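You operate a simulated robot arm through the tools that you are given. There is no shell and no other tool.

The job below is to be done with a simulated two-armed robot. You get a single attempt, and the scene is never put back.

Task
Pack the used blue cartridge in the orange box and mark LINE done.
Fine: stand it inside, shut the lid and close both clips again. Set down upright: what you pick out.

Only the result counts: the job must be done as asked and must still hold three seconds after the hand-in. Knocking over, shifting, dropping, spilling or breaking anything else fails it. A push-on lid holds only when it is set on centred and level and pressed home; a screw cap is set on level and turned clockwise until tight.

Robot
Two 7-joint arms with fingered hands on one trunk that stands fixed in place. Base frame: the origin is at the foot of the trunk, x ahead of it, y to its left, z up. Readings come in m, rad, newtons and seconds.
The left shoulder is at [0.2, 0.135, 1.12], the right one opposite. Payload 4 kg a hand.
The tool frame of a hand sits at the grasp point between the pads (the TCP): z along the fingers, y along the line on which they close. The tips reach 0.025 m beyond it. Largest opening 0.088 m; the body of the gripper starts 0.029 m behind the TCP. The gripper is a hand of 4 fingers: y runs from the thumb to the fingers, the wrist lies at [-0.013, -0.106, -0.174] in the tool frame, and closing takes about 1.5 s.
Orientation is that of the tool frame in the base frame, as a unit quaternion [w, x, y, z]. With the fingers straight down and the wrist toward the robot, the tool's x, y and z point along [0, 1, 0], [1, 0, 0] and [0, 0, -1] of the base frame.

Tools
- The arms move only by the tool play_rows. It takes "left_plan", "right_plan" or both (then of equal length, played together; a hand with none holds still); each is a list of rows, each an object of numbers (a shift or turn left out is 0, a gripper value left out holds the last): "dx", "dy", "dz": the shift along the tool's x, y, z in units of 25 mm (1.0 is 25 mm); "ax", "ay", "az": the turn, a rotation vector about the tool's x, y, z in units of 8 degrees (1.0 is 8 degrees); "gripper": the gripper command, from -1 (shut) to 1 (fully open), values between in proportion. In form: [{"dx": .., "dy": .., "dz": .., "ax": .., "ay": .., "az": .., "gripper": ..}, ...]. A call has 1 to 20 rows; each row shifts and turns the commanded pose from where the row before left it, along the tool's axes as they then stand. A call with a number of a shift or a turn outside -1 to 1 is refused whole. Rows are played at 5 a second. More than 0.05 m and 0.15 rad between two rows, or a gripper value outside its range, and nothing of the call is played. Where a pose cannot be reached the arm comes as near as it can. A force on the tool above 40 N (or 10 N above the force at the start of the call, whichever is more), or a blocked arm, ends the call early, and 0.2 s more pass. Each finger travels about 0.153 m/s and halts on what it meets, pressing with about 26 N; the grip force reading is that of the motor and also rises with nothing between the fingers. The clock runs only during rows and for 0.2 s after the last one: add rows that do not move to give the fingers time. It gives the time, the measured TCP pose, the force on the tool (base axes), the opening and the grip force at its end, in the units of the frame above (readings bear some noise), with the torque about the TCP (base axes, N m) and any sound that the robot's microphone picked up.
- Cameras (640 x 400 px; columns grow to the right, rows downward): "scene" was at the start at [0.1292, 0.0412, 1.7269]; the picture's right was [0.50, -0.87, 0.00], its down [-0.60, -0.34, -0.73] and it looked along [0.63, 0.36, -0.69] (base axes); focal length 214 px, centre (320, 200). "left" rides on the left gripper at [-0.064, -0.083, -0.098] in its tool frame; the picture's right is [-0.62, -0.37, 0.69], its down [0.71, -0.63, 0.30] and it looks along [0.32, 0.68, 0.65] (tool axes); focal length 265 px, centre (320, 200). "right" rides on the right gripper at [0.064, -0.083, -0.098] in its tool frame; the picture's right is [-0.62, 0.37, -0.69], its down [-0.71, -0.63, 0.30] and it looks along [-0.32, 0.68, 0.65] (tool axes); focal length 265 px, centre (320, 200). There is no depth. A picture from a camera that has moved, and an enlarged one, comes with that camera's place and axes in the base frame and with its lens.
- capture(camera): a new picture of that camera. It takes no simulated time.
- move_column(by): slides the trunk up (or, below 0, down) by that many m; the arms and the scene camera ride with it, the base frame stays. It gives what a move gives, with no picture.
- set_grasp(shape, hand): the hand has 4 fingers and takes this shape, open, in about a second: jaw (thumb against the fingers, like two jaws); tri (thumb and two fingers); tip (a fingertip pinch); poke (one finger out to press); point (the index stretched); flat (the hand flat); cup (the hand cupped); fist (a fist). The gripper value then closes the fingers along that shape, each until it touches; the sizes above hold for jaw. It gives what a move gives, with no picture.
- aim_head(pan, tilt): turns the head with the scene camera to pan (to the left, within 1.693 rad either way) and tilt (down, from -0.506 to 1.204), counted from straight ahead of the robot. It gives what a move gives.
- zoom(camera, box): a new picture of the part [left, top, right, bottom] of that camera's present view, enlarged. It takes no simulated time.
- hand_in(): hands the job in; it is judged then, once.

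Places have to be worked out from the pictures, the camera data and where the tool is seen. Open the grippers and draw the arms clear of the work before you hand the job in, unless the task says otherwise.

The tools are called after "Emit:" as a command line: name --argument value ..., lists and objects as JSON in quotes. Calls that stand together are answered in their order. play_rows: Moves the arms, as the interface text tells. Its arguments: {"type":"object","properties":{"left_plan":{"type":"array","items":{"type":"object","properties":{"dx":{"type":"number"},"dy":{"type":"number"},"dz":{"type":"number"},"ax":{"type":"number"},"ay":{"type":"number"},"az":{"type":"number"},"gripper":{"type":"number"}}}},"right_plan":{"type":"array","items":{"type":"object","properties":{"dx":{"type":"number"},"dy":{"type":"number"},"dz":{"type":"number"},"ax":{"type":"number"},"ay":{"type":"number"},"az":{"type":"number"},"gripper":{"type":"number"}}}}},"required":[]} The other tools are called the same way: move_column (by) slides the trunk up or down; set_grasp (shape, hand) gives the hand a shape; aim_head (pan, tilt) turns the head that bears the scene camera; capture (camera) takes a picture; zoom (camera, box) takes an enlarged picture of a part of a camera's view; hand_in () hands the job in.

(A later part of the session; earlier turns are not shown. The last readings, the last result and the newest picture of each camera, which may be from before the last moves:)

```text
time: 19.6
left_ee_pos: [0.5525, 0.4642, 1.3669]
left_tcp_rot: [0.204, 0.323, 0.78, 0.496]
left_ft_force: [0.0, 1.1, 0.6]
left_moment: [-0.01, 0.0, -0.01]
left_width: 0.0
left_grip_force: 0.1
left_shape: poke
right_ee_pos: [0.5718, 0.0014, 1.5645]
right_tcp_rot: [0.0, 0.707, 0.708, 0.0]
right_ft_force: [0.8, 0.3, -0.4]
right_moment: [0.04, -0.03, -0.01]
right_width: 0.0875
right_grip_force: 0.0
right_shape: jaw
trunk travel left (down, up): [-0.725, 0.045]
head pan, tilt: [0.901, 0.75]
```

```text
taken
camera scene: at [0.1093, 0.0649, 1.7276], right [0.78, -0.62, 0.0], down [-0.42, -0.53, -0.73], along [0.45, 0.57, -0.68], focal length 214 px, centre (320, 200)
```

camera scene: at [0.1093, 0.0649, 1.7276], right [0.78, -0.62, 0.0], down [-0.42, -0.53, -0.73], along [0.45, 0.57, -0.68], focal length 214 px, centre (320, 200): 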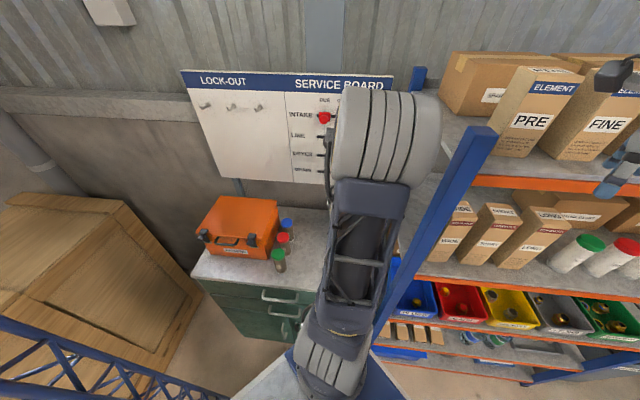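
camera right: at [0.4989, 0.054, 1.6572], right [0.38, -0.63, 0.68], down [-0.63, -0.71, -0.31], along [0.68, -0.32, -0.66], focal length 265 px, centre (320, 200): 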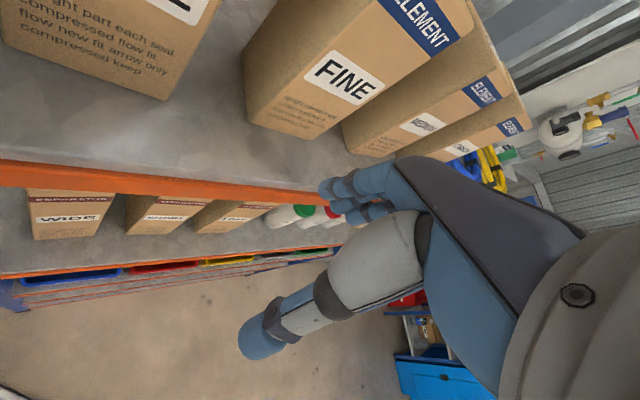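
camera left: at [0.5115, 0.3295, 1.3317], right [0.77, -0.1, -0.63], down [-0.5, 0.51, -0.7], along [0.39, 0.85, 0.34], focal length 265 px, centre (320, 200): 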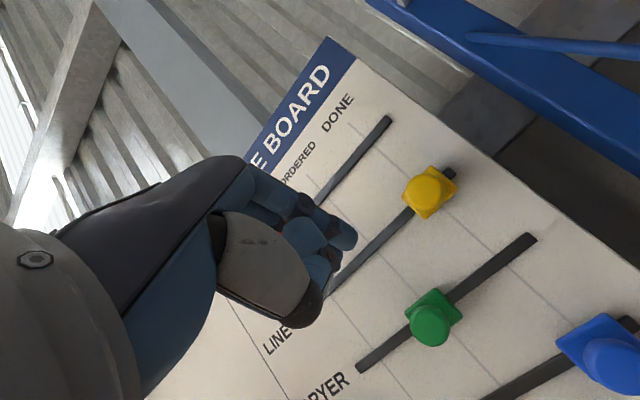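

LINE's yellow knob now stands on the DONE line. Now the box: I enlarge it in the scene view to study clips, handle and cartridges.

Emit:
zoom --camera "scene" --box '[185, 185, 305, 285]'

Emit:
zoom --camera "scene" --box '[190, 222, 250, 262]'

Emit:
zoom --camera "scene" --box '[235, 215, 305, 265]'

```text
4.00 times, centred on (245, 235) of scene
camera zoom: at [0.1093, 0.0649, 1.7276], right [0.78, -0.62, 0.0], down [-0.42, -0.53, -0.73], along [0.45, 0.57, -0.68], focal length 858 px, centre (620, 60)
```

zoom: 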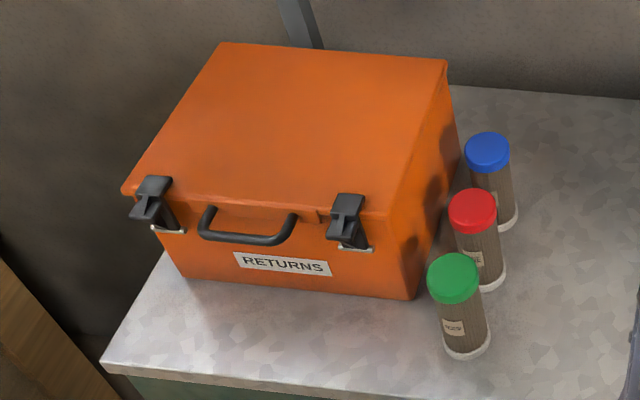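

```text
10.00 times, centred on (220, 242) of scene
camera zoom: at [0.1093, 0.0649, 1.7276], right [0.78, -0.62, 0.0], down [-0.42, -0.53, -0.73], along [0.45, 0.57, -0.68], focal length 2145 px, centre (1320, -220)
```

zoom: 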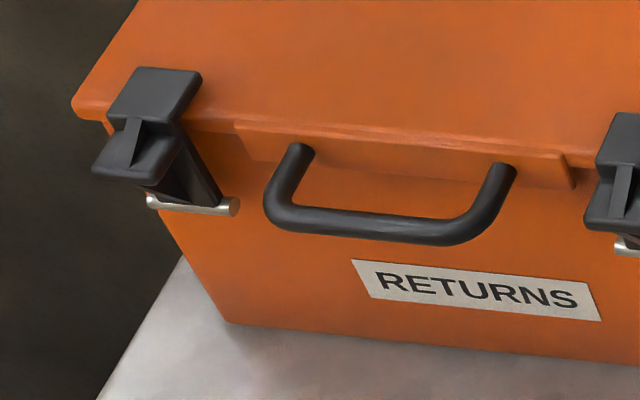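

```text
8.00 times, centred on (270, 240) of scene
camera zoom: at [0.1093, 0.0649, 1.7276], right [0.78, -0.62, 0.0], down [-0.42, -0.53, -0.73], along [0.45, 0.57, -0.68], focal length 1716 px, centre (720, -120)
```

zoom: 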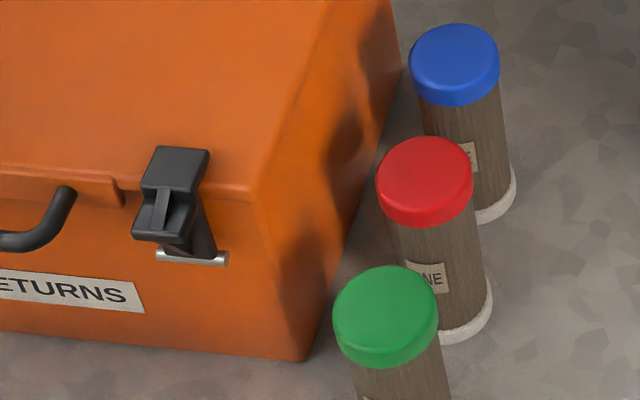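

The clips pivot on a silver pin on the body (z≈1.035) and hook over the lid's edge (z≈1.089), with a small pull tab; the clips sit at e2≈-0.272 and -0.465 along the front face (e1≈0.575). The blue used cartridge stands at (0.371, 0.620), cap top z≈1.04, bench z≈0.92. I now untilt the left hand where it is, then draw back and left toward the box front.

Emit:
play_rows --left_plan '[{"ax": 1}, {"ax": 1}, {"ax": 1}, {"ax": 1}, {"ax": 1}, {"ax": 1}, {"ax": 1}, {"ax": 1}, {"ax": 0.1}, {}]'

Emit:
capture --camera "scene"

```text
time: 21.8
left_ee_pos: [0.5592, 0.464, 1.3621]
left_tcp_rot: [0.017, 0.388, 0.921, 0.029]
left_ft_force: [0.1, 0.8, -1.0]
left_moment: [-0.01, -0.05, 0.01]
left_width: 0.0
left_grip_force: 0.0
left_shape: poke
left hand out of reach, approached as far as the arm can: row 6
right_ee_pos: [0.5727, 0.003, 1.5632]
right_tcp_rot: [0.001, 0.706, 0.708, 0.0]
right_ft_force: [0.0, 1.0, 0.1]
right_moment: [0.0, 0.01, -0.01]
right_width: 0.0877
right_grip_force: 0.1
right_shape: jaw
trunk travel left (down, up): [-0.725, 0.045]
head pan, tilt: [0.901, 0.75]
```

```text
taken
camera scene: at [0.1093, 0.0649, 1.7276], right [0.78, -0.62, 0.0], down [-0.42, -0.53, -0.73], along [0.45, 0.57, -0.68], focal length 214 px, centre (320, 200)
```

scene: 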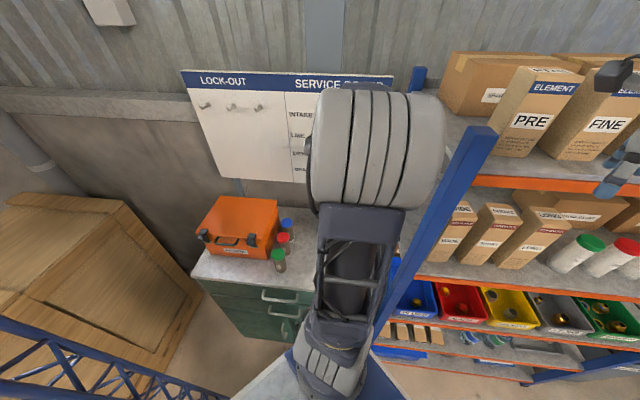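

The hand is pointing down again. I move back from the board and left along the bench, staying high at z≈1.36.

Emit:
play_rows --left_plan '[{"dy": -0.9, "dx": 0.3}, {"dy": -0.9, "dx": 0.3}, {"dy": -0.9, "dx": 0.6}, {"dy": -0.9, "dx": 0.9}, {"dy": -0.9, "dx": 0.9}, {"dy": -0.9, "dx": 0.9}, {"dy": -0.9, "dx": 0.9}, {"dy": -0.9, "dx": 0.9}, {"dy": -0.9, "dx": 0.9}, {"dx": 1}, {"dx": 1}, {"dx": 1}, {"dx": 1}, {"dx": 1}, {}]'

Emit:
capture --camera "scene"

Emit:
capture --camera "left"

```text
time: 25.0
left_ee_pos: [0.2093, 0.5289, 1.3473]
left_tcp_rot: [0.016, 0.388, 0.921, 0.028]
left_ft_force: [0.8, -0.4, 0.4]
left_moment: [0.02, 0.01, -0.01]
left_width: 0.0
left_grip_force: 0.1
left_shape: poke
right_ee_pos: [0.5723, 0.0029, 1.5635]
right_tcp_rot: [0.001, 0.706, 0.708, 0.0]
right_ft_force: [-1.0, 0.1, 0.4]
right_moment: [0.0, 0.01, 0.0]
right_width: 0.0878
right_grip_force: 0.0
right_shape: jaw
trunk travel left (down, up): [-0.725, 0.045]
head pan, tilt: [0.901, 0.75]
```

```text
taken
camera scene: at [0.1092, 0.0649, 1.7276], right [0.78, -0.62, 0.0], down [-0.42, -0.53, -0.73], along [0.45, 0.57, -0.68], focal length 214 px, centre (320, 200)
```

scene: 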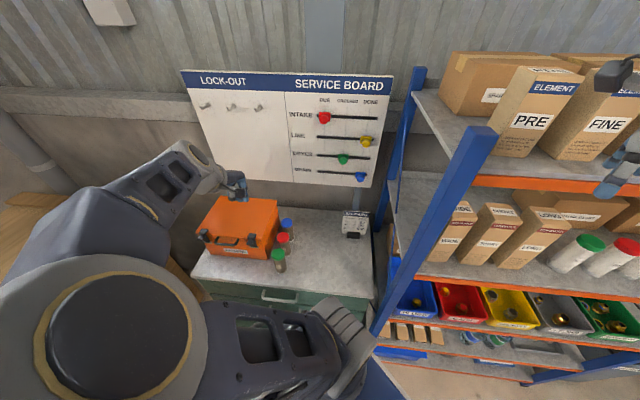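

```text
taken
camera left: at [0.191, 0.4202, 1.4404], right [0.21, -0.67, -0.71], down [-0.93, 0.08, -0.35], along [0.3, 0.74, -0.61], focal length 265 px, centre (320, 200)
```

left: 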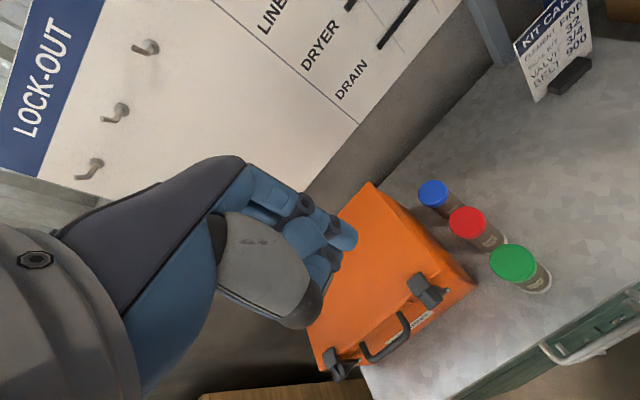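

LINE's knob is aligned under DONE in the scene view too. The elbow has swung left again, so I check its clearance to the mast before going lower.

Emit:
aim_head --pan 1.6 --tilt 0.9

Emit:
capture --camera "scene"

Emit:
zoom --camera "left" --box '[300, 240, 500, 400]'

```text
time: 26.1
left_ee_pos: [0.2109, 0.5297, 1.3472]
left_tcp_rot: [0.016, 0.387, 0.921, 0.028]
left_ft_force: [1.4, -0.3, -0.3]
left_moment: [0.0, -0.02, 0.02]
left_width: 0.0001
left_grip_force: 0.0
left_shape: poke
right_ee_pos: [0.571, 0.0021, 1.5643]
right_tcp_rot: [0.0, 0.706, 0.708, 0.0]
right_ft_force: [-0.1, -0.4, -1.0]
right_moment: [-0.02, 0.01, -0.05]
right_width: 0.0874
right_grip_force: 0.1
right_shape: jaw
trunk travel left (down, up): [-0.725, 0.045]
head pan, tilt: [1.6, 0.901]
```

```text
taken
camera scene: at [0.0556, 0.0754, 1.7157], right [1.0, 0.03, 0.0], down [0.02, -0.78, -0.62], along [-0.02, 0.62, -0.78], focal length 214 px, centre (320, 200)
```

scene: 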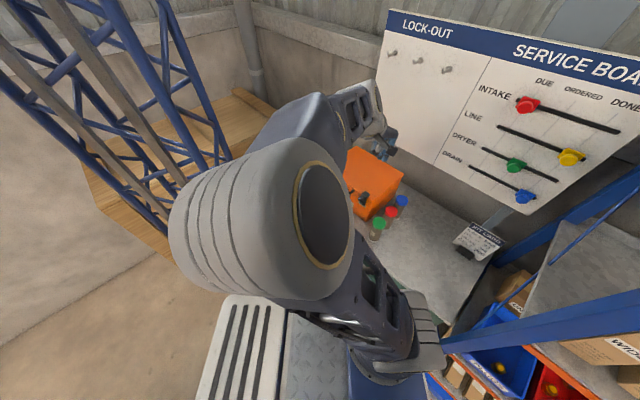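

```text
2.50 times, centred on (400, 320) of left
camera zoom: at [0.1913, 0.4201, 1.4404], right [0.21, -0.67, -0.71], down [-0.93, 0.08, -0.35], along [0.3, 0.74, -0.61], focal length 664 px, centre (120, -100)
```

zoom: 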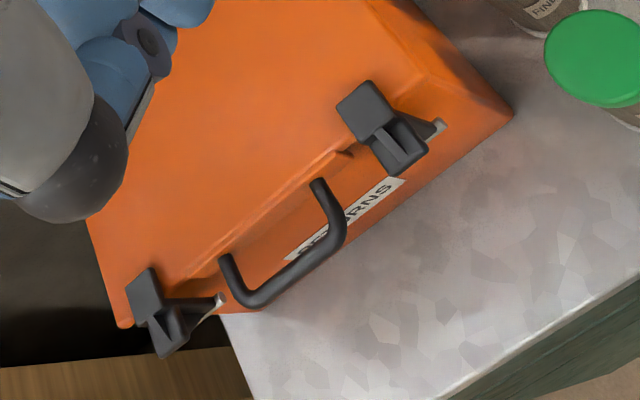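

The elbow has room to the mast. I lower the hand in front of the right clip (tip stays in front of the box) for a close view.

Emit:
play_rows --left_plan '[{"dz": 0.9, "dy": -0.3}, {"dz": 0.9, "dy": -0.3}, {"dz": 0.9, "dy": -0.3}, {"dz": 0.9, "dy": -0.3}, {"dz": 0.9, "dy": -0.3}, {"dz": 0.9, "dy": -0.3}, {}]'

Emit:
capture --camera "left"

Emit:
capture --camera "scene"

```text
time: 27.7
left_ee_pos: [0.1855, 0.4999, 1.2105]
left_tcp_rot: [0.014, 0.386, 0.922, 0.03]
left_ft_force: [-0.1, -0.1, 0.2]
left_moment: [0.01, 0.01, -0.01]
left_width: 0.0
left_grip_force: 0.0
left_shape: poke
right_ee_pos: [0.5734, -0.0014, 1.5641]
right_tcp_rot: [-0.003, 0.706, 0.708, 0.0]
right_ft_force: [-0.3, -0.2, -0.4]
right_moment: [0.0, 0.0, 0.01]
right_width: 0.0878
right_grip_force: 0.0
right_shape: jaw
trunk travel left (down, up): [-0.725, 0.045]
head pan, tilt: [1.6, 0.901]
```

```text
taken
camera left: at [0.1672, 0.3894, 1.3037], right [0.21, -0.67, -0.71], down [-0.93, 0.08, -0.35], along [0.29, 0.74, -0.61], focal length 265 px, centre (320, 200)
```

left: 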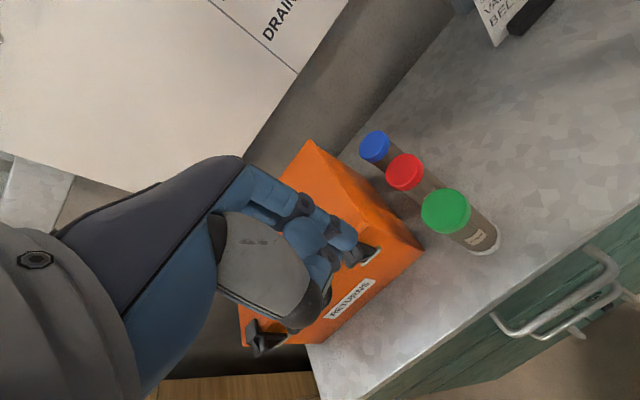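

```text
taken
camera scene: at [0.0567, 0.0709, 1.7165], right [1.0, 0.03, 0.0], down [0.02, -0.78, -0.62], along [-0.02, 0.62, -0.78], focal length 214 px, centre (320, 200)
```

scene: 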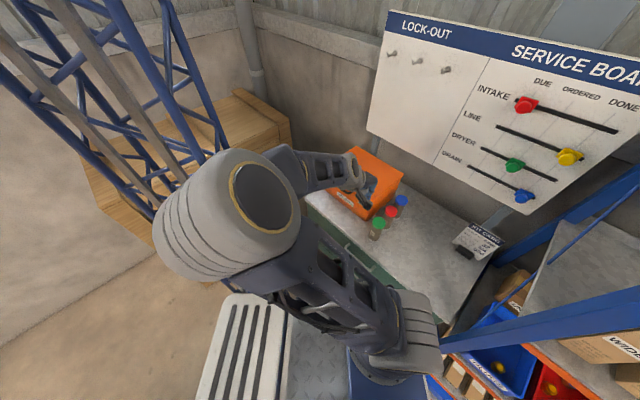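

The trunk readings shifted a few mm again, so the folded left arm starts to lean on something at the left when the wrist is within ~0.4 m of the shoulder. I lift the left hand back up a little, and look at the right arm's surroundings since lowering the column would give the left arm a better posture.

Emit:
play_rows --left_plan '[{"dz": -0.9, "dy": 0.2}, {"dz": -0.9, "dy": 0.2}, {"dz": -0.9, "dy": 0.2}, {"dz": -0.9, "dy": 0.2}, {}]'

Emit:
aim_head --pan 0.0 --tilt 0.6

Emit:
capture --camera "scene"

```text
time: 28.9
left_ee_pos: [0.198, 0.5149, 1.3006]
left_tcp_rot: [0.016, 0.388, 0.921, 0.029]
left_ft_force: [0.1, 0.9, 0.2]
left_moment: [-0.04, 0.0, 0.0]
left_width: 0.0001
left_grip_force: 0.1
left_shape: poke
right_ee_pos: [0.5711, 0.0016, 1.5647]
right_tcp_rot: [0.0, 0.706, 0.708, 0.0]
right_ft_force: [-0.6, 0.4, 0.8]
right_moment: [0.0, -0.02, 0.01]
right_width: 0.0875
right_grip_force: 0.0
right_shape: jaw
trunk travel left (down, up): [-0.725, 0.045]
head pan, tilt: [1.6, 0.901]
```

```text
time: 30.5
left_ee_pos: [0.198, 0.5134, 1.3012]
left_tcp_rot: [0.016, 0.388, 0.921, 0.029]
left_ft_force: [0.3, -0.4, -0.6]
left_moment: [0.01, -0.06, 0.01]
left_width: 0.0
left_grip_force: 0.1
left_shape: poke
right_ee_pos: [0.571, 0.0024, 1.5643]
right_tcp_rot: [0.0, 0.707, 0.707, 0.001]
right_ft_force: [-0.2, 0.0, -0.2]
right_moment: [0.01, -0.02, -0.01]
right_width: 0.0876
right_grip_force: 0.1
right_shape: jaw
trunk travel left (down, up): [-0.725, 0.045]
head pan, tilt: [0.0, 0.6]
```

```text
taken
camera scene: at [0.1462, 0.0, 1.7405], right [0.0, -1.0, 0.0], down [-0.57, 0.0, -0.82], along [0.82, 0.0, -0.57], focal length 214 px, centre (320, 200)
```

scene: 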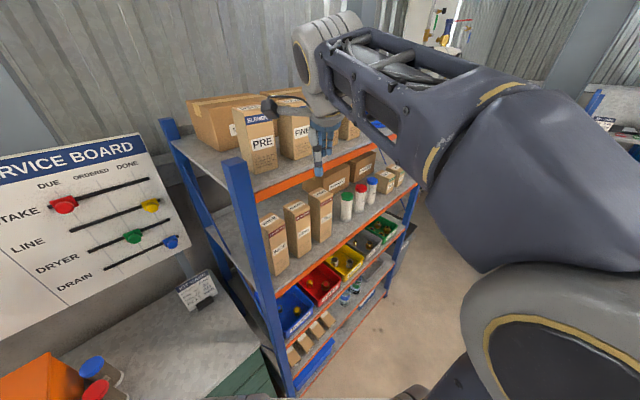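

The right hand hovers just in front of the shelf's top rail. I draw it back from the shelf (about 14 cm), then lower the column 0.15 m.

Emit:
play_rows --right_plan '[{"dx": -0.7, "dy": -0.7}, {"dx": -0.7, "dy": -0.7}, {"dx": -0.7, "dy": -0.7}, {"dx": -0.7, "dy": -0.7}, {"dx": -0.7, "dy": -0.7}, {"dx": -0.7, "dy": -0.7}, {}]'

Emit:
capture --camera "scene"

```text
time: 32.1
left_ee_pos: [0.1994, 0.5148, 1.2999]
left_tcp_rot: [0.016, 0.388, 0.921, 0.029]
left_ft_force: [0.0, -0.4, 0.0]
left_moment: [0.0, -0.06, 0.04]
left_width: 0.0
left_grip_force: 0.0
left_shape: poke
right_ee_pos: [0.4638, -0.1049, 1.5638]
right_tcp_rot: [-0.001, 0.707, 0.708, 0.0]
right_ft_force: [-0.7, -0.5, 0.6]
right_moment: [0.0, -0.04, -0.03]
right_width: 0.0876
right_grip_force: 0.0
right_shape: jaw
trunk travel left (down, up): [-0.725, 0.045]
head pan, tilt: [0.0, 0.6]
```

```text
taken
camera scene: at [0.1461, -0.0001, 1.7405], right [0.0, -1.0, 0.0], down [-0.56, 0.0, -0.83], along [0.83, 0.0, -0.56], focal length 214 px, centre (320, 200)
```

scene: 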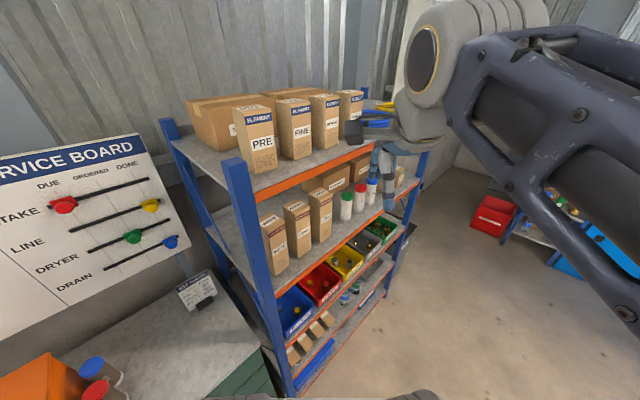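

The right hand is clear. I lower the column by 0.15 m with the head turned to watch the left side.

Emit:
move_column --by -0.15

Emit:
aim_head --pan 1.3 --tilt 0.75

Emit:
capture --camera "scene"

Emit:
capture --camera "left"

```text
time: 33.9
left_ee_pos: [0.1978, 0.5143, 1.1503]
left_tcp_rot: [0.016, 0.387, 0.921, 0.029]
left_ft_force: [0.2, 0.2, 0.3]
left_moment: [-0.01, 0.01, 0.0]
left_width: 0.0
left_grip_force: 0.1
left_shape: poke
right_ee_pos: [0.4645, -0.1037, 1.413]
right_tcp_rot: [-0.001, 0.706, 0.708, 0.0]
right_ft_force: [0.6, 0.8, 0.0]
right_moment: [0.0, 0.01, -0.01]
right_width: 0.0877
right_grip_force: 0.1
right_shape: jaw
trunk travel left (down, up): [-0.575, 0.195]
head pan, tilt: [0.0, 0.6]
```

```text
time: 35.4
left_ee_pos: [0.1994, 0.515, 1.1502]
left_tcp_rot: [0.016, 0.387, 0.922, 0.029]
left_ft_force: [-0.1, 0.1, 0.1]
left_moment: [-0.01, -0.03, -0.02]
left_width: 0.0
left_grip_force: 0.0
left_shape: poke
right_ee_pos: [0.4636, -0.104, 1.4139]
right_tcp_rot: [0.0, 0.706, 0.708, 0.0]
right_ft_force: [0.6, 0.4, -0.4]
right_moment: [0.02, 0.03, 0.01]
right_width: 0.0876
right_grip_force: 0.0
right_shape: jaw
trunk travel left (down, up): [-0.575, 0.195]
head pan, tilt: [1.3, 0.75]
```

```text
taken
camera scene: at [0.08, 0.0798, 1.5776], right [0.96, -0.27, 0.0], down [-0.18, -0.66, -0.73], along [0.2, 0.7, -0.68], focal length 214 px, centre (320, 200)
```

scene: 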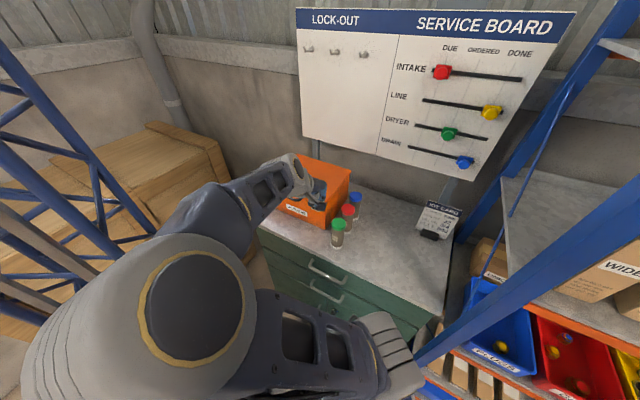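

```text
taken
camera left: at [0.1786, 0.405, 1.2434], right [0.21, -0.67, -0.71], down [-0.93, 0.08, -0.35], along [0.3, 0.74, -0.61], focal length 265 px, centre (320, 200)
```

left: 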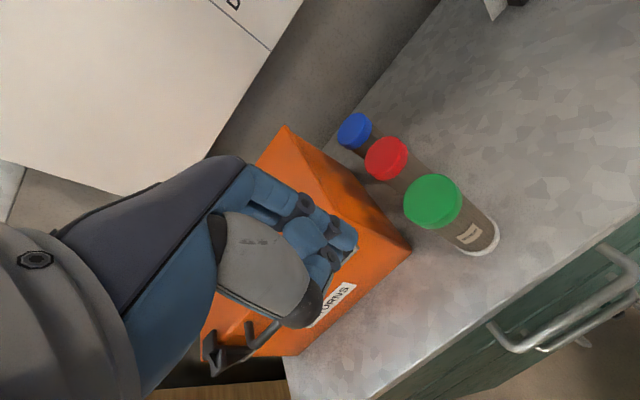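

The column is down and nothing was touched. I zoom on the box from this lower viewpoint to study the clip tab.

Emit:
zoom --camera "scene" --box '[265, 150, 385, 250]'

Emit:
zoom --camera "left" --box '[190, 280, 370, 400]'

```text
4.00 times, centred on (325, 200) of scene
camera zoom: at [0.08, 0.0798, 1.5776], right [0.96, -0.27, 0.0], down [-0.18, -0.66, -0.73], along [0.2, 0.7, -0.68], focal length 858 px, centre (300, 200)
```

zoom: 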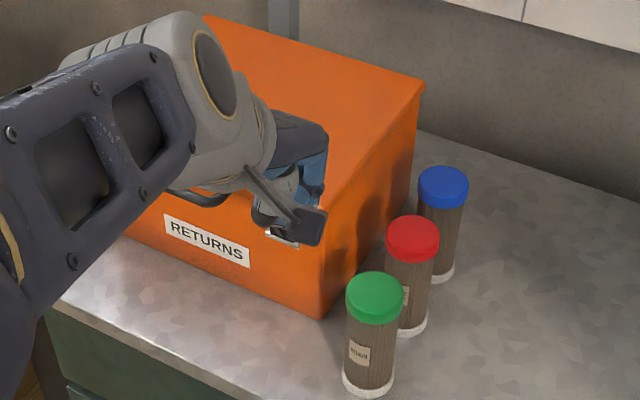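

```text
3.33 times, centred on (280, 340) of left
camera zoom: at [0.1786, 0.405, 1.2434], right [0.21, -0.67, -0.71], down [-0.93, 0.08, -0.35], along [0.3, 0.74, -0.61], focal length 885 px, centre (453, -267)
```

zoom: 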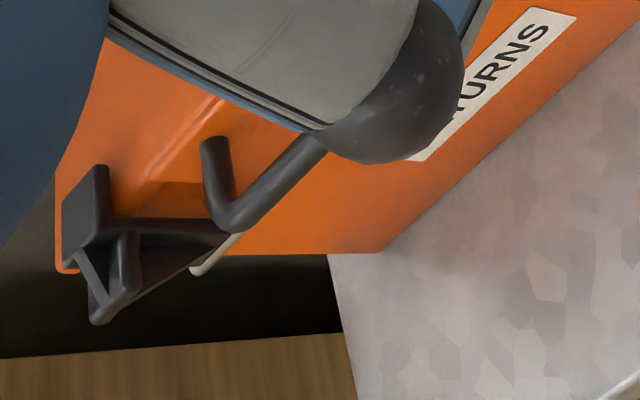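

I zoom closer on the hand and the right clip in the scene view to find the fingertip's exact place.

Emit:
zoom --camera "scene" --box '[300, 170, 340, 220]'

Emit:
zoom --camera "left" --box '[260, 170, 440, 320]'

```text
8.00 times, centred on (320, 195) of scene
camera zoom: at [0.08, 0.0798, 1.5776], right [0.96, -0.27, 0.0], down [-0.18, -0.66, -0.73], along [0.2, 0.7, -0.68], focal length 1716 px, centre (320, 240)
```

zoom: 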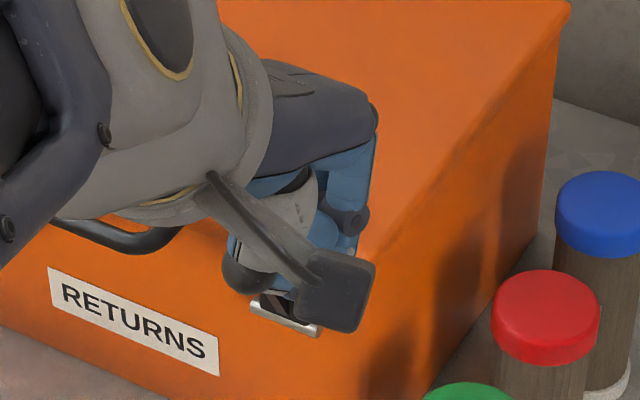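

```text
2.67 times, centred on (350, 245) of left
camera zoom: at [0.1786, 0.405, 1.2434], right [0.21, -0.67, -0.71], down [-0.93, 0.08, -0.35], along [0.3, 0.74, -0.61], focal length 708 px, centre (240, 80)
```

zoom: 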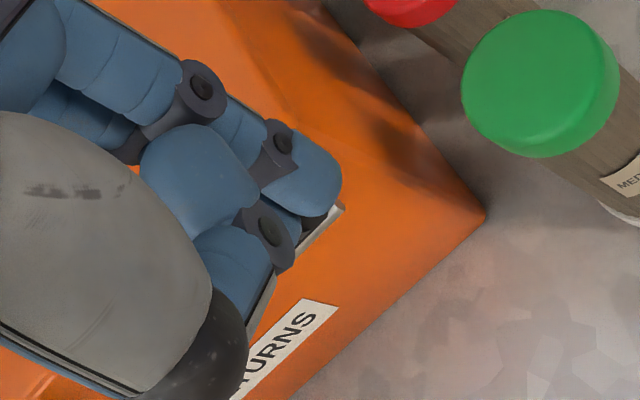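

To see the right clip past the fingers, I shift the hand 9 cm to the left and 3 cm up and look again.

Emit:
play_rows --left_plan '[{"dx": 0.9, "dz": -0.4}, {"dx": 0.9, "dz": -0.4}, {"dx": 0.9, "dz": -0.4}, {"dx": 0.9}, {}]'

Emit:
capture --camera "left"

Emit:
zoom --camera "left" --box '[340, 120, 480, 260]'

Emit:
zoom --camera "scene" --box '[295, 155, 375, 225]'

```text
time: 36.5
left_ee_pos: [0.1309, 0.5641, 1.1885]
left_tcp_rot: [-0.004, 0.377, 0.926, 0.029]
left_ft_force: [-0.1, 0.1, 0.3]
left_moment: [0.0, 0.03, -0.01]
left_width: 0.0
left_grip_force: 0.1
left_shape: poke
right_ee_pos: [0.471, -0.1171, 1.4107]
right_tcp_rot: [-0.007, 0.706, 0.708, 0.001]
right_ft_force: [0.8, 0.4, 0.4]
right_moment: [0.0, 0.0, 0.02]
right_width: 0.0878
right_grip_force: 0.1
right_shape: jaw
trunk travel left (down, up): [-0.575, 0.195]
head pan, tilt: [1.3, 0.75]
```

```text
taken
camera left: at [0.1177, 0.4535, 1.2811], right [0.2, -0.66, -0.73], down [-0.95, 0.07, -0.31], along [0.26, 0.75, -0.61], focal length 265 px, centre (320, 200)
```

left: 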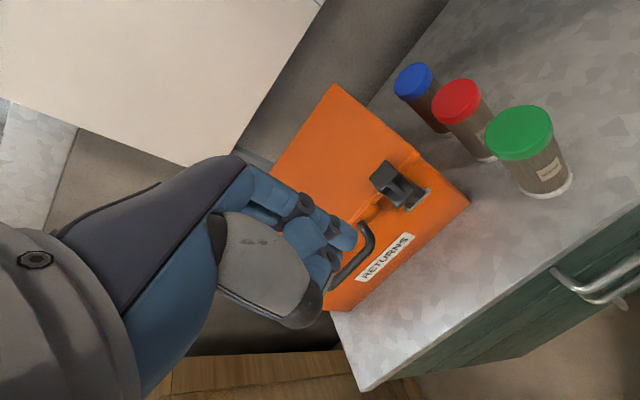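

```text
2.86 times, centred on (410, 190) of left
camera zoom: at [0.1177, 0.4535, 1.2811], right [0.2, -0.66, -0.73], down [-0.95, 0.07, -0.31], along [0.26, 0.75, -0.61], focal length 758 px, centre (63, 229)
```

zoom: 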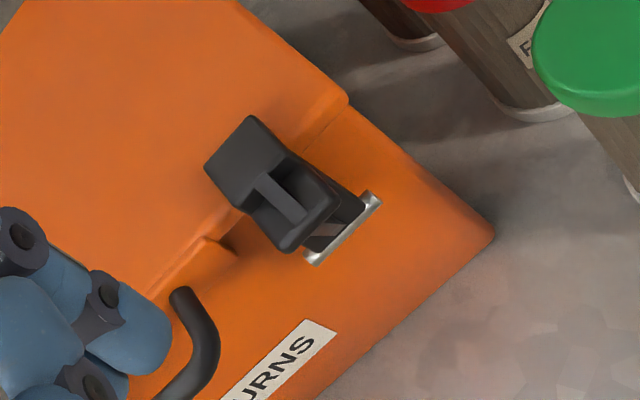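

```text
5.71 times, centred on (335, 190) of scene
camera zoom: at [0.0887, 0.065, 1.5793], right [0.96, -0.27, -0.01], down [-0.19, -0.65, -0.74], along [0.19, 0.71, -0.68], focal length 1226 px, centre (234, 257)
```

zoom: 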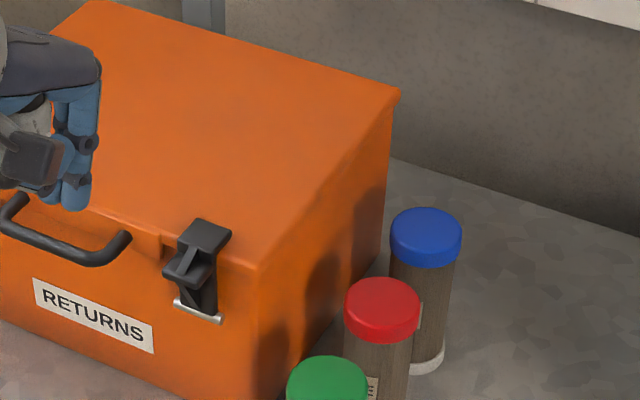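

The trunk readings have shifted again, so the elbow is touching something on the left. I go back right at once and look to the left to identify the obstacle.

Emit:
play_rows --left_plan '[{"dx": -0.9, "dz": -0.2}, {"dx": -0.9, "dz": -0.2}, {"dx": -0.9, "dz": -0.2}, {}]'

Emit:
aim_head --pan 1.69 --tilt 0.75

Emit:
capture --camera "scene"

```text
time: 37.5
left_ee_pos: [0.1794, 0.5257, 1.1958]
left_tcp_rot: [0.018, 0.388, 0.921, 0.029]
left_ft_force: [-0.7, -0.6, 0.1]
left_moment: [-0.01, 0.0, -0.01]
left_width: 0.0
left_grip_force: 0.0
left_shape: poke
right_ee_pos: [0.4647, -0.1035, 1.4131]
right_tcp_rot: [0.0, 0.706, 0.708, 0.0]
right_ft_force: [-0.3, -0.1, 0.2]
right_moment: [0.01, 0.02, 0.0]
right_width: 0.0878
right_grip_force: 0.0
right_shape: jaw
trunk travel left (down, up): [-0.575, 0.195]
head pan, tilt: [1.3, 0.75]
```

```text
time: 38.4
left_ee_pos: [0.1801, 0.5269, 1.1956]
left_tcp_rot: [0.016, 0.388, 0.921, 0.029]
left_ft_force: [0.5, -0.6, -0.4]
left_moment: [0.0, 0.01, -0.01]
left_width: 0.0
left_grip_force: 0.1
left_shape: poke
right_ee_pos: [0.464, -0.1032, 1.4129]
right_tcp_rot: [-0.001, 0.706, 0.708, 0.0]
right_ft_force: [0.0, 0.5, 0.1]
right_moment: [0.02, -0.02, 0.04]
right_width: 0.0877
right_grip_force: 0.1
right_shape: jaw
trunk travel left (down, up): [-0.575, 0.195]
head pan, tilt: [1.689, 0.75]
```

```text
taken
camera scene: at [0.048, 0.0822, 1.5776], right [0.99, 0.12, 0.0], down [0.08, -0.68, -0.73], along [-0.09, 0.73, -0.68], focal length 214 px, centre (320, 200)
```

scene: 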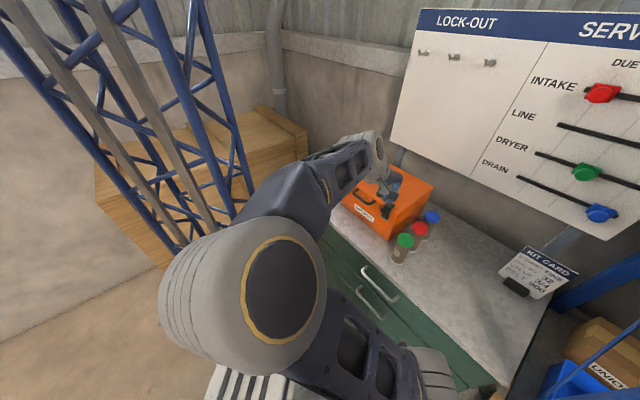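

The elbow sits close to the mast's legs, so I want the arm nearly stretched instead of folded. I raise the hand relative to the shoulder and then lower the column by 0.2 m to end at the same bench height.

Emit:
play_rows --left_plan '[{"dx": -0.4, "dy": 0.25, "dz": -1}, {"dx": -0.4, "dy": 0.25, "dz": -1}, {"dx": -0.4, "dy": 0.25, "dz": -1}, {"dx": -0.4, "dy": 0.25, "dz": -1}, {"dx": -0.2, "dy": 0.2, "dz": -1}, {"dz": -1}, {}]'

Emit:
capture --camera "scene"

```text
time: 40.0
left_ee_pos: [0.2257, 0.5096, 1.3475]
left_tcp_rot: [0.016, 0.389, 0.921, 0.03]
left_ft_force: [-0.7, -0.2, 0.6]
left_moment: [-0.01, -0.06, -0.01]
left_width: 0.0001
left_grip_force: 0.1
left_shape: poke
right_ee_pos: [0.4642, -0.1034, 1.4128]
right_tcp_rot: [0.0, 0.706, 0.708, 0.0]
right_ft_force: [-0.2, 0.6, -0.4]
right_moment: [-0.04, 0.01, 0.02]
right_width: 0.0878
right_grip_force: 0.0
right_shape: jaw
trunk travel left (down, up): [-0.575, 0.195]
head pan, tilt: [1.689, 0.75]
```

```text
taken
camera scene: at [0.0479, 0.0822, 1.5776], right [0.99, 0.12, 0.0], down [0.08, -0.68, -0.73], along [-0.09, 0.73, -0.68], focal length 214 px, centre (320, 200)
```

scene: 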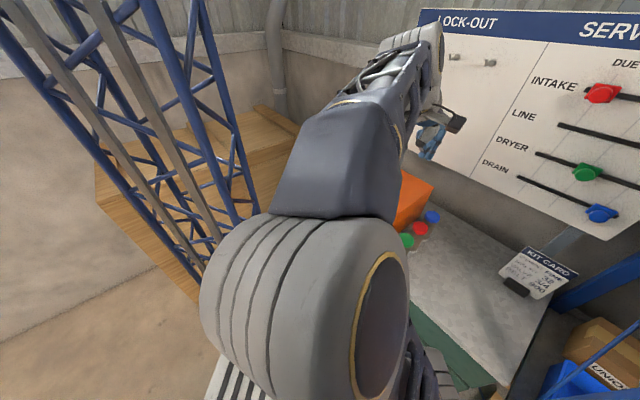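

The elbow has swung in, clear of the mast. I lower the column 0.2 m so that the hand comes down to about z 1.15.

Emit:
move_column --by -0.2

Emit:
aim_head --pan 1.2 --tilt 0.6

Emit:
capture --camera "scene"

Emit:
capture --camera "left"

```text
time: 42.2
left_ee_pos: [0.2267, 0.5103, 1.1482]
left_tcp_rot: [0.017, 0.388, 0.921, 0.03]
left_ft_force: [0.0, -0.3, 0.1]
left_moment: [-0.03, -0.01, 0.0]
left_width: 0.0001
left_grip_force: 0.1
left_shape: poke
right_ee_pos: [0.4639, -0.1036, 1.2146]
right_tcp_rot: [-0.001, 0.706, 0.708, 0.0]
right_ft_force: [0.6, 0.8, 0.4]
right_moment: [0.0, -0.03, 0.0]
right_width: 0.0876
right_grip_force: 0.0
right_shape: jaw
trunk travel left (down, up): [-0.375, 0.395]
head pan, tilt: [1.689, 0.75]
```

```text
time: 43.1
left_ee_pos: [0.2255, 0.5095, 1.1487]
left_tcp_rot: [0.016, 0.387, 0.922, 0.029]
left_ft_force: [0.3, 0.1, -0.7]
left_moment: [0.01, 0.01, -0.03]
left_width: 0.0
left_grip_force: 0.1
left_shape: poke
right_ee_pos: [0.464, -0.1037, 1.2123]
right_tcp_rot: [0.0, 0.706, 0.708, 0.0]
right_ft_force: [-0.2, 0.1, -0.5]
right_moment: [-0.03, 0.01, -0.02]
right_width: 0.0878
right_grip_force: 0.1
right_shape: jaw
trunk travel left (down, up): [-0.375, 0.395]
head pan, tilt: [1.201, 0.6]
```

```text
taken
camera scene: at [0.0896, 0.0823, 1.3905], right [0.93, -0.36, 0.0], down [-0.2, -0.53, -0.82], along [0.3, 0.77, -0.57], focal length 214 px, centre (320, 200)
```

scene: 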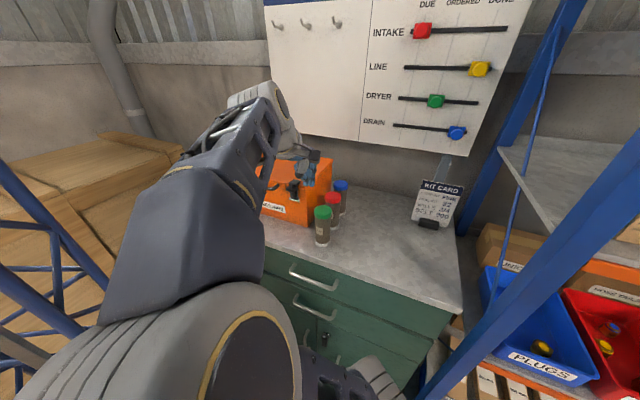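

```text
taken
camera left: at [0.2065, 0.4008, 1.241], right [0.21, -0.67, -0.71], down [-0.93, 0.08, -0.35], along [0.3, 0.74, -0.61], focal length 265 px, centre (320, 200)
```

left: 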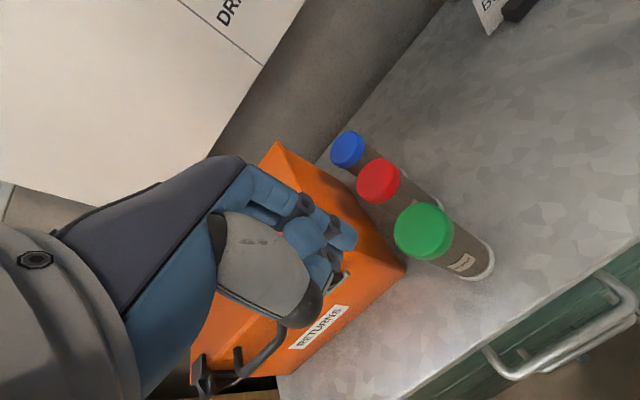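

Good posture. I zoom the scene view onto hand and right clip.

Emit:
zoom --camera "scene" --box '[255, 135, 335, 195]'

```text
6.67 times, centred on (295, 165) of scene
camera zoom: at [0.0896, 0.0823, 1.3905], right [0.93, -0.36, 0.0], down [-0.2, -0.53, -0.82], along [0.3, 0.77, -0.57], focal length 1430 px, centre (487, 433)
```

zoom: 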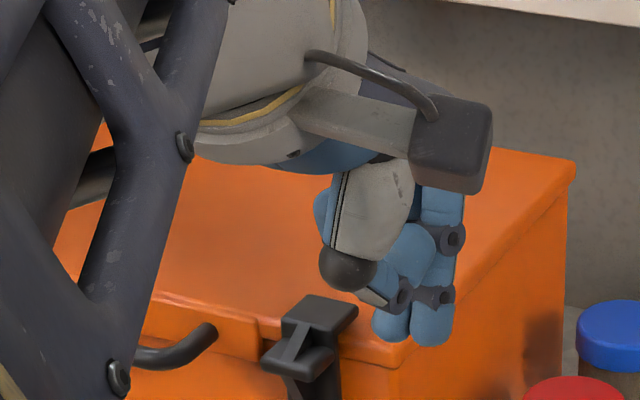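

The fingertip lies at about tool (-0.005, 0.007, 0.033); the right clip's pull tab is at e1≈0.548, e2≈-0.268, z≈1.078. I bring the fingertip above the tab, about 15 mm over it.

Emit:
play_rows --left_plan '[{"dx": 0.72, "dy": 0.2, "dz": 0.2}, {"dx": 0.72, "dy": 0.2, "dz": 0.2}, {"dx": 0.72, "dy": 0.2, "dz": 0.2}, {"dx": 0.72, "dy": 0.2, "dz": 0.2}, {}]'

Emit:
capture --camera "scene"

Emit:
zoom --camera "left" --box '[260, 170, 440, 320]'

Emit:
zoom --camera "scene" --box '[255, 135, 335, 195]'

```text
time: 44.3
left_ee_pos: [0.1924, 0.5753, 1.1317]
left_tcp_rot: [0.016, 0.387, 0.921, 0.029]
left_ft_force: [-0.5, -0.2, 0.3]
left_moment: [-0.01, 0.0, -0.01]
left_width: 0.0
left_grip_force: 0.1
left_shape: poke
right_ee_pos: [0.4631, -0.1042, 1.213]
right_tcp_rot: [0.0, 0.706, 0.708, 0.0]
right_ft_force: [0.0, 0.0, -0.3]
right_moment: [0.0, 0.0, -0.01]
right_width: 0.0878
right_grip_force: 0.0
right_shape: jaw
trunk travel left (down, up): [-0.375, 0.395]
head pan, tilt: [1.201, 0.6]
```

```text
taken
camera scene: at [0.0897, 0.0823, 1.3905], right [0.93, -0.36, 0.0], down [-0.2, -0.53, -0.83], along [0.3, 0.77, -0.56], focal length 214 px, centre (320, 200)
```

scene: 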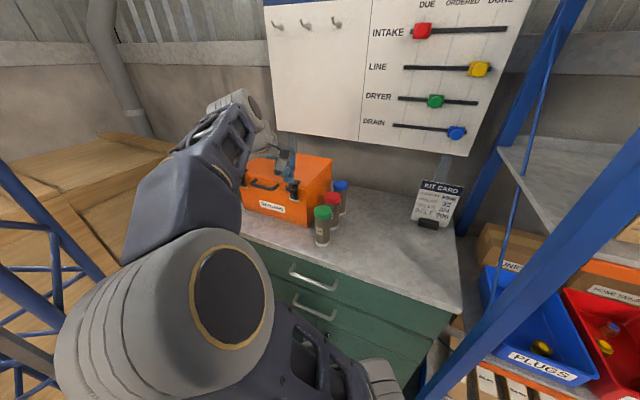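

```text
2.67 times, centred on (350, 245) of left
camera zoom: at [0.1724, 0.466, 1.2237], right [0.21, -0.67, -0.71], down [-0.93, 0.08, -0.35], along [0.3, 0.74, -0.61], focal length 708 px, centre (240, 80)
```

zoom: 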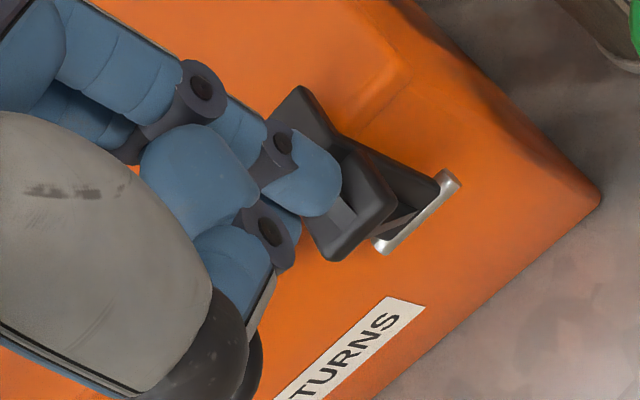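

```text
6.67 times, centred on (295, 165) of scene
camera zoom: at [0.0897, 0.0823, 1.3905], right [0.93, -0.36, 0.0], down [-0.2, -0.53, -0.83], along [0.3, 0.77, -0.56], focal length 1430 px, centre (487, 433)
```

zoom: 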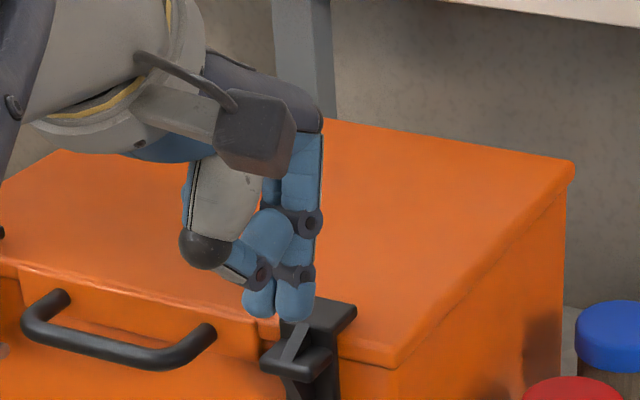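

The tip hovers over the tab with its rib. I shift 6 mm outward and press down slowly 25 mm, watching the force.

Emit:
play_rows --left_plan '[{"dy": -0.24}, {"dz": 0.25}, {"dz": 0.25}, {"dz": 0.25}, {"dz": 0.25}, {}]'

Emit:
zoom --camera "scene" --box '[255, 135, 335, 195]'

Emit:
zoom --camera "left" --box '[260, 170, 440, 320]'

```text
time: 45.7
left_ee_pos: [0.1871, 0.5737, 1.1038]
left_tcp_rot: [0.016, 0.387, 0.921, 0.029]
left_ft_force: [0.2, -0.3, 0.4]
left_moment: [-0.03, 0.04, -0.02]
left_width: 0.0002
left_grip_force: 0.1
left_shape: poke
right_ee_pos: [0.4637, -0.1038, 1.2143]
right_tcp_rot: [0.0, 0.707, 0.708, 0.0]
right_ft_force: [-0.2, 0.0, -0.1]
right_moment: [-0.03, -0.01, 0.01]
right_width: 0.0876
right_grip_force: 0.1
right_shape: jaw
trunk travel left (down, up): [-0.375, 0.395]
head pan, tilt: [1.201, 0.6]
```

```text
6.67 times, centred on (295, 165) of scene
camera zoom: at [0.0897, 0.0823, 1.3905], right [0.93, -0.36, 0.0], down [-0.2, -0.53, -0.83], along [0.3, 0.77, -0.56], focal length 1430 px, centre (487, 433)
```

zoom: 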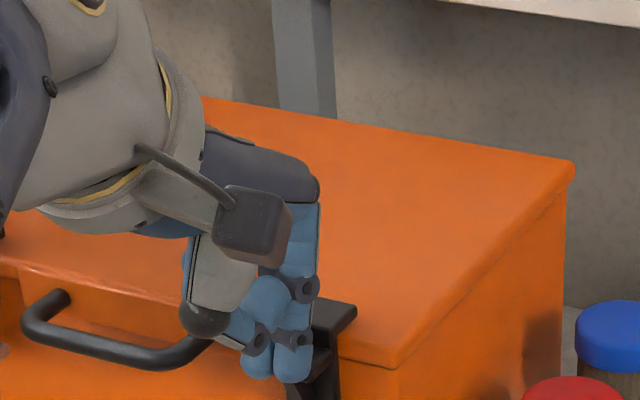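

```text
2.67 times, centred on (350, 245) of left
camera zoom: at [0.1688, 0.4642, 1.1968], right [0.21, -0.67, -0.71], down [-0.93, 0.08, -0.35], along [0.3, 0.74, -0.61], focal length 708 px, centre (240, 80)
```

zoom: 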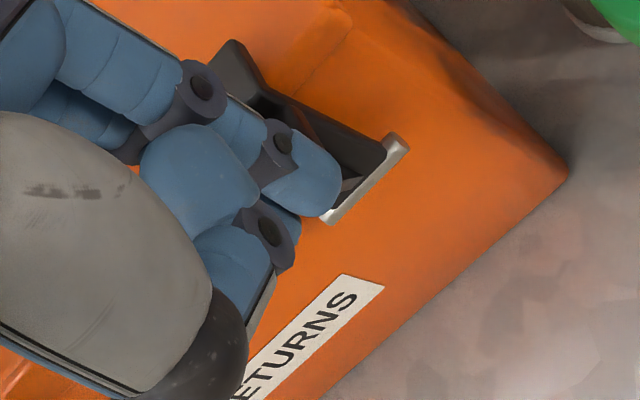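

No force yet; by both views the tip must be right at the tab's edge. I go 10 mm further down and check whether it touches or passes in front.

Emit:
play_rows --left_plan '[{"dz": 0.2}, {"dz": 0.2}, {}]'

Emit:
zoom --camera "scene" --box '[265, 155, 325, 200]'

Emit:
zoom --camera "left" --box '[300, 180, 420, 280]'

```text
time: 46.5
left_ee_pos: [0.188, 0.5724, 1.0942]
left_tcp_rot: [0.016, 0.387, 0.921, 0.03]
left_ft_force: [-3.0, -3.6, 10.3]
left_moment: [0.06, 0.0, 0.06]
left_width: 0.0
left_grip_force: 0.1
left_shape: poke
right_ee_pos: [0.4645, -0.1046, 1.2133]
right_tcp_rot: [0.0, 0.707, 0.708, 0.001]
right_ft_force: [0.2, 0.5, -0.8]
right_moment: [0.02, -0.02, 0.03]
right_width: 0.0875
right_grip_force: 0.0
right_shape: jaw
trunk travel left (down, up): [-0.375, 0.395]
head pan, tilt: [1.201, 0.6]
```

```text
8.89 times, centred on (295, 178) of scene
camera zoom: at [0.0895, 0.082, 1.3907], right [0.93, -0.36, 0.0], down [-0.2, -0.53, -0.83], along [0.3, 0.77, -0.56], focal length 1906 px, centre (542, 400)
```

zoom: 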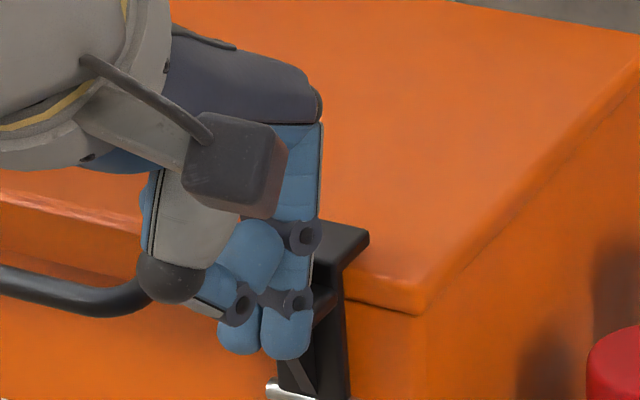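

```text
4.00 times, centred on (360, 230) of left
camera zoom: at [0.1688, 0.4642, 1.187], right [0.21, -0.67, -0.71], down [-0.93, 0.08, -0.35], along [0.3, 0.74, -0.61], focal length 1062 px, centre (160, 80)
```

zoom: 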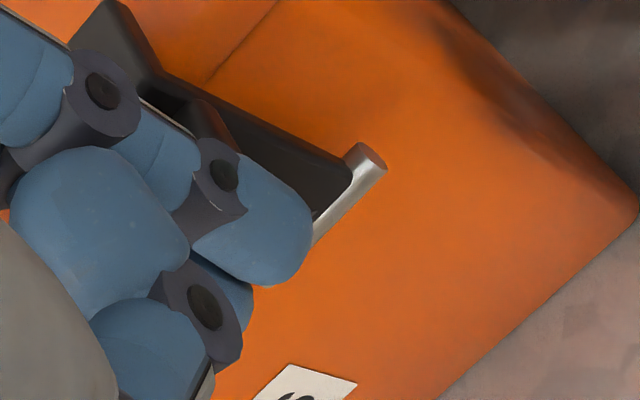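

Contact: 10 N upward and some outward push, so the tip is on the tab's edge. I continue down in small steps.

Emit:
play_rows --left_plan '[{"dz": 0.15}, {"dz": 0.15}, {"dz": 0.15}, {}]'

Emit:
zoom --camera "scene" --box '[265, 155, 325, 200]'

Emit:
zoom --camera "left" --box '[300, 180, 420, 280]'

```text
time: 47.0
left_ee_pos: [0.1885, 0.5741, 1.0926]
left_tcp_rot: [0.016, 0.387, 0.921, 0.035]
left_ft_force: [-8.0, -16.5, 27.1]
left_moment: [0.14, 0.04, 0.05]
left_width: 0.0
left_grip_force: 0.1
left_shape: poke
right_ee_pos: [0.4633, -0.1056, 1.2128]
right_tcp_rot: [-0.001, 0.706, 0.708, 0.001]
right_ft_force: [-0.2, 0.7, 0.3]
right_moment: [0.05, 0.0, -0.01]
right_width: 0.0875
right_grip_force: 0.0
right_shape: jaw
trunk travel left (down, up): [-0.375, 0.395]
head pan, tilt: [1.201, 0.6]
stopped in row 2 (left hand): the force on the tool passed its limit at 42 N (the readings are from after the stop); the commanded pose is now the measured one
```

```text
8.89 times, centred on (295, 178) of scene
camera zoom: at [0.0892, 0.0811, 1.3908], right [0.93, -0.36, 0.0], down [-0.2, -0.53, -0.83], along [0.3, 0.77, -0.56], focal length 1906 px, centre (542, 400)
```

zoom: 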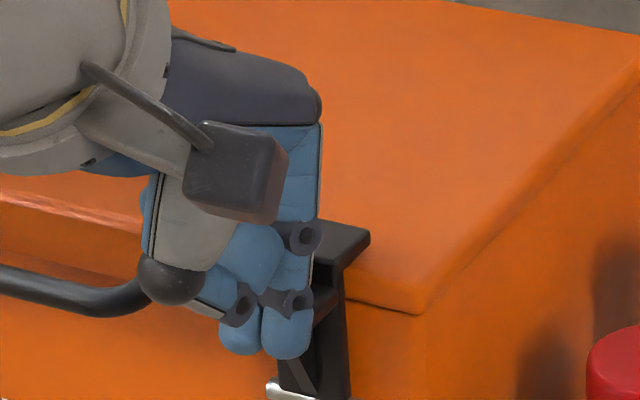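

```text
4.00 times, centred on (360, 230) of left
camera zoom: at [0.1686, 0.464, 1.1854], right [0.21, -0.66, -0.72], down [-0.93, 0.08, -0.36], along [0.3, 0.74, -0.6], focal length 1062 px, centre (160, 80)
```

zoom: 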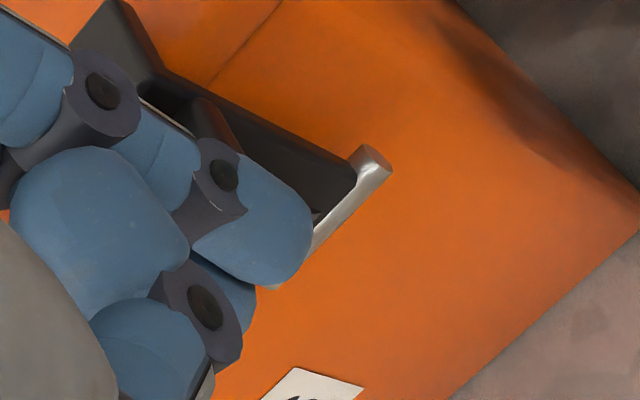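

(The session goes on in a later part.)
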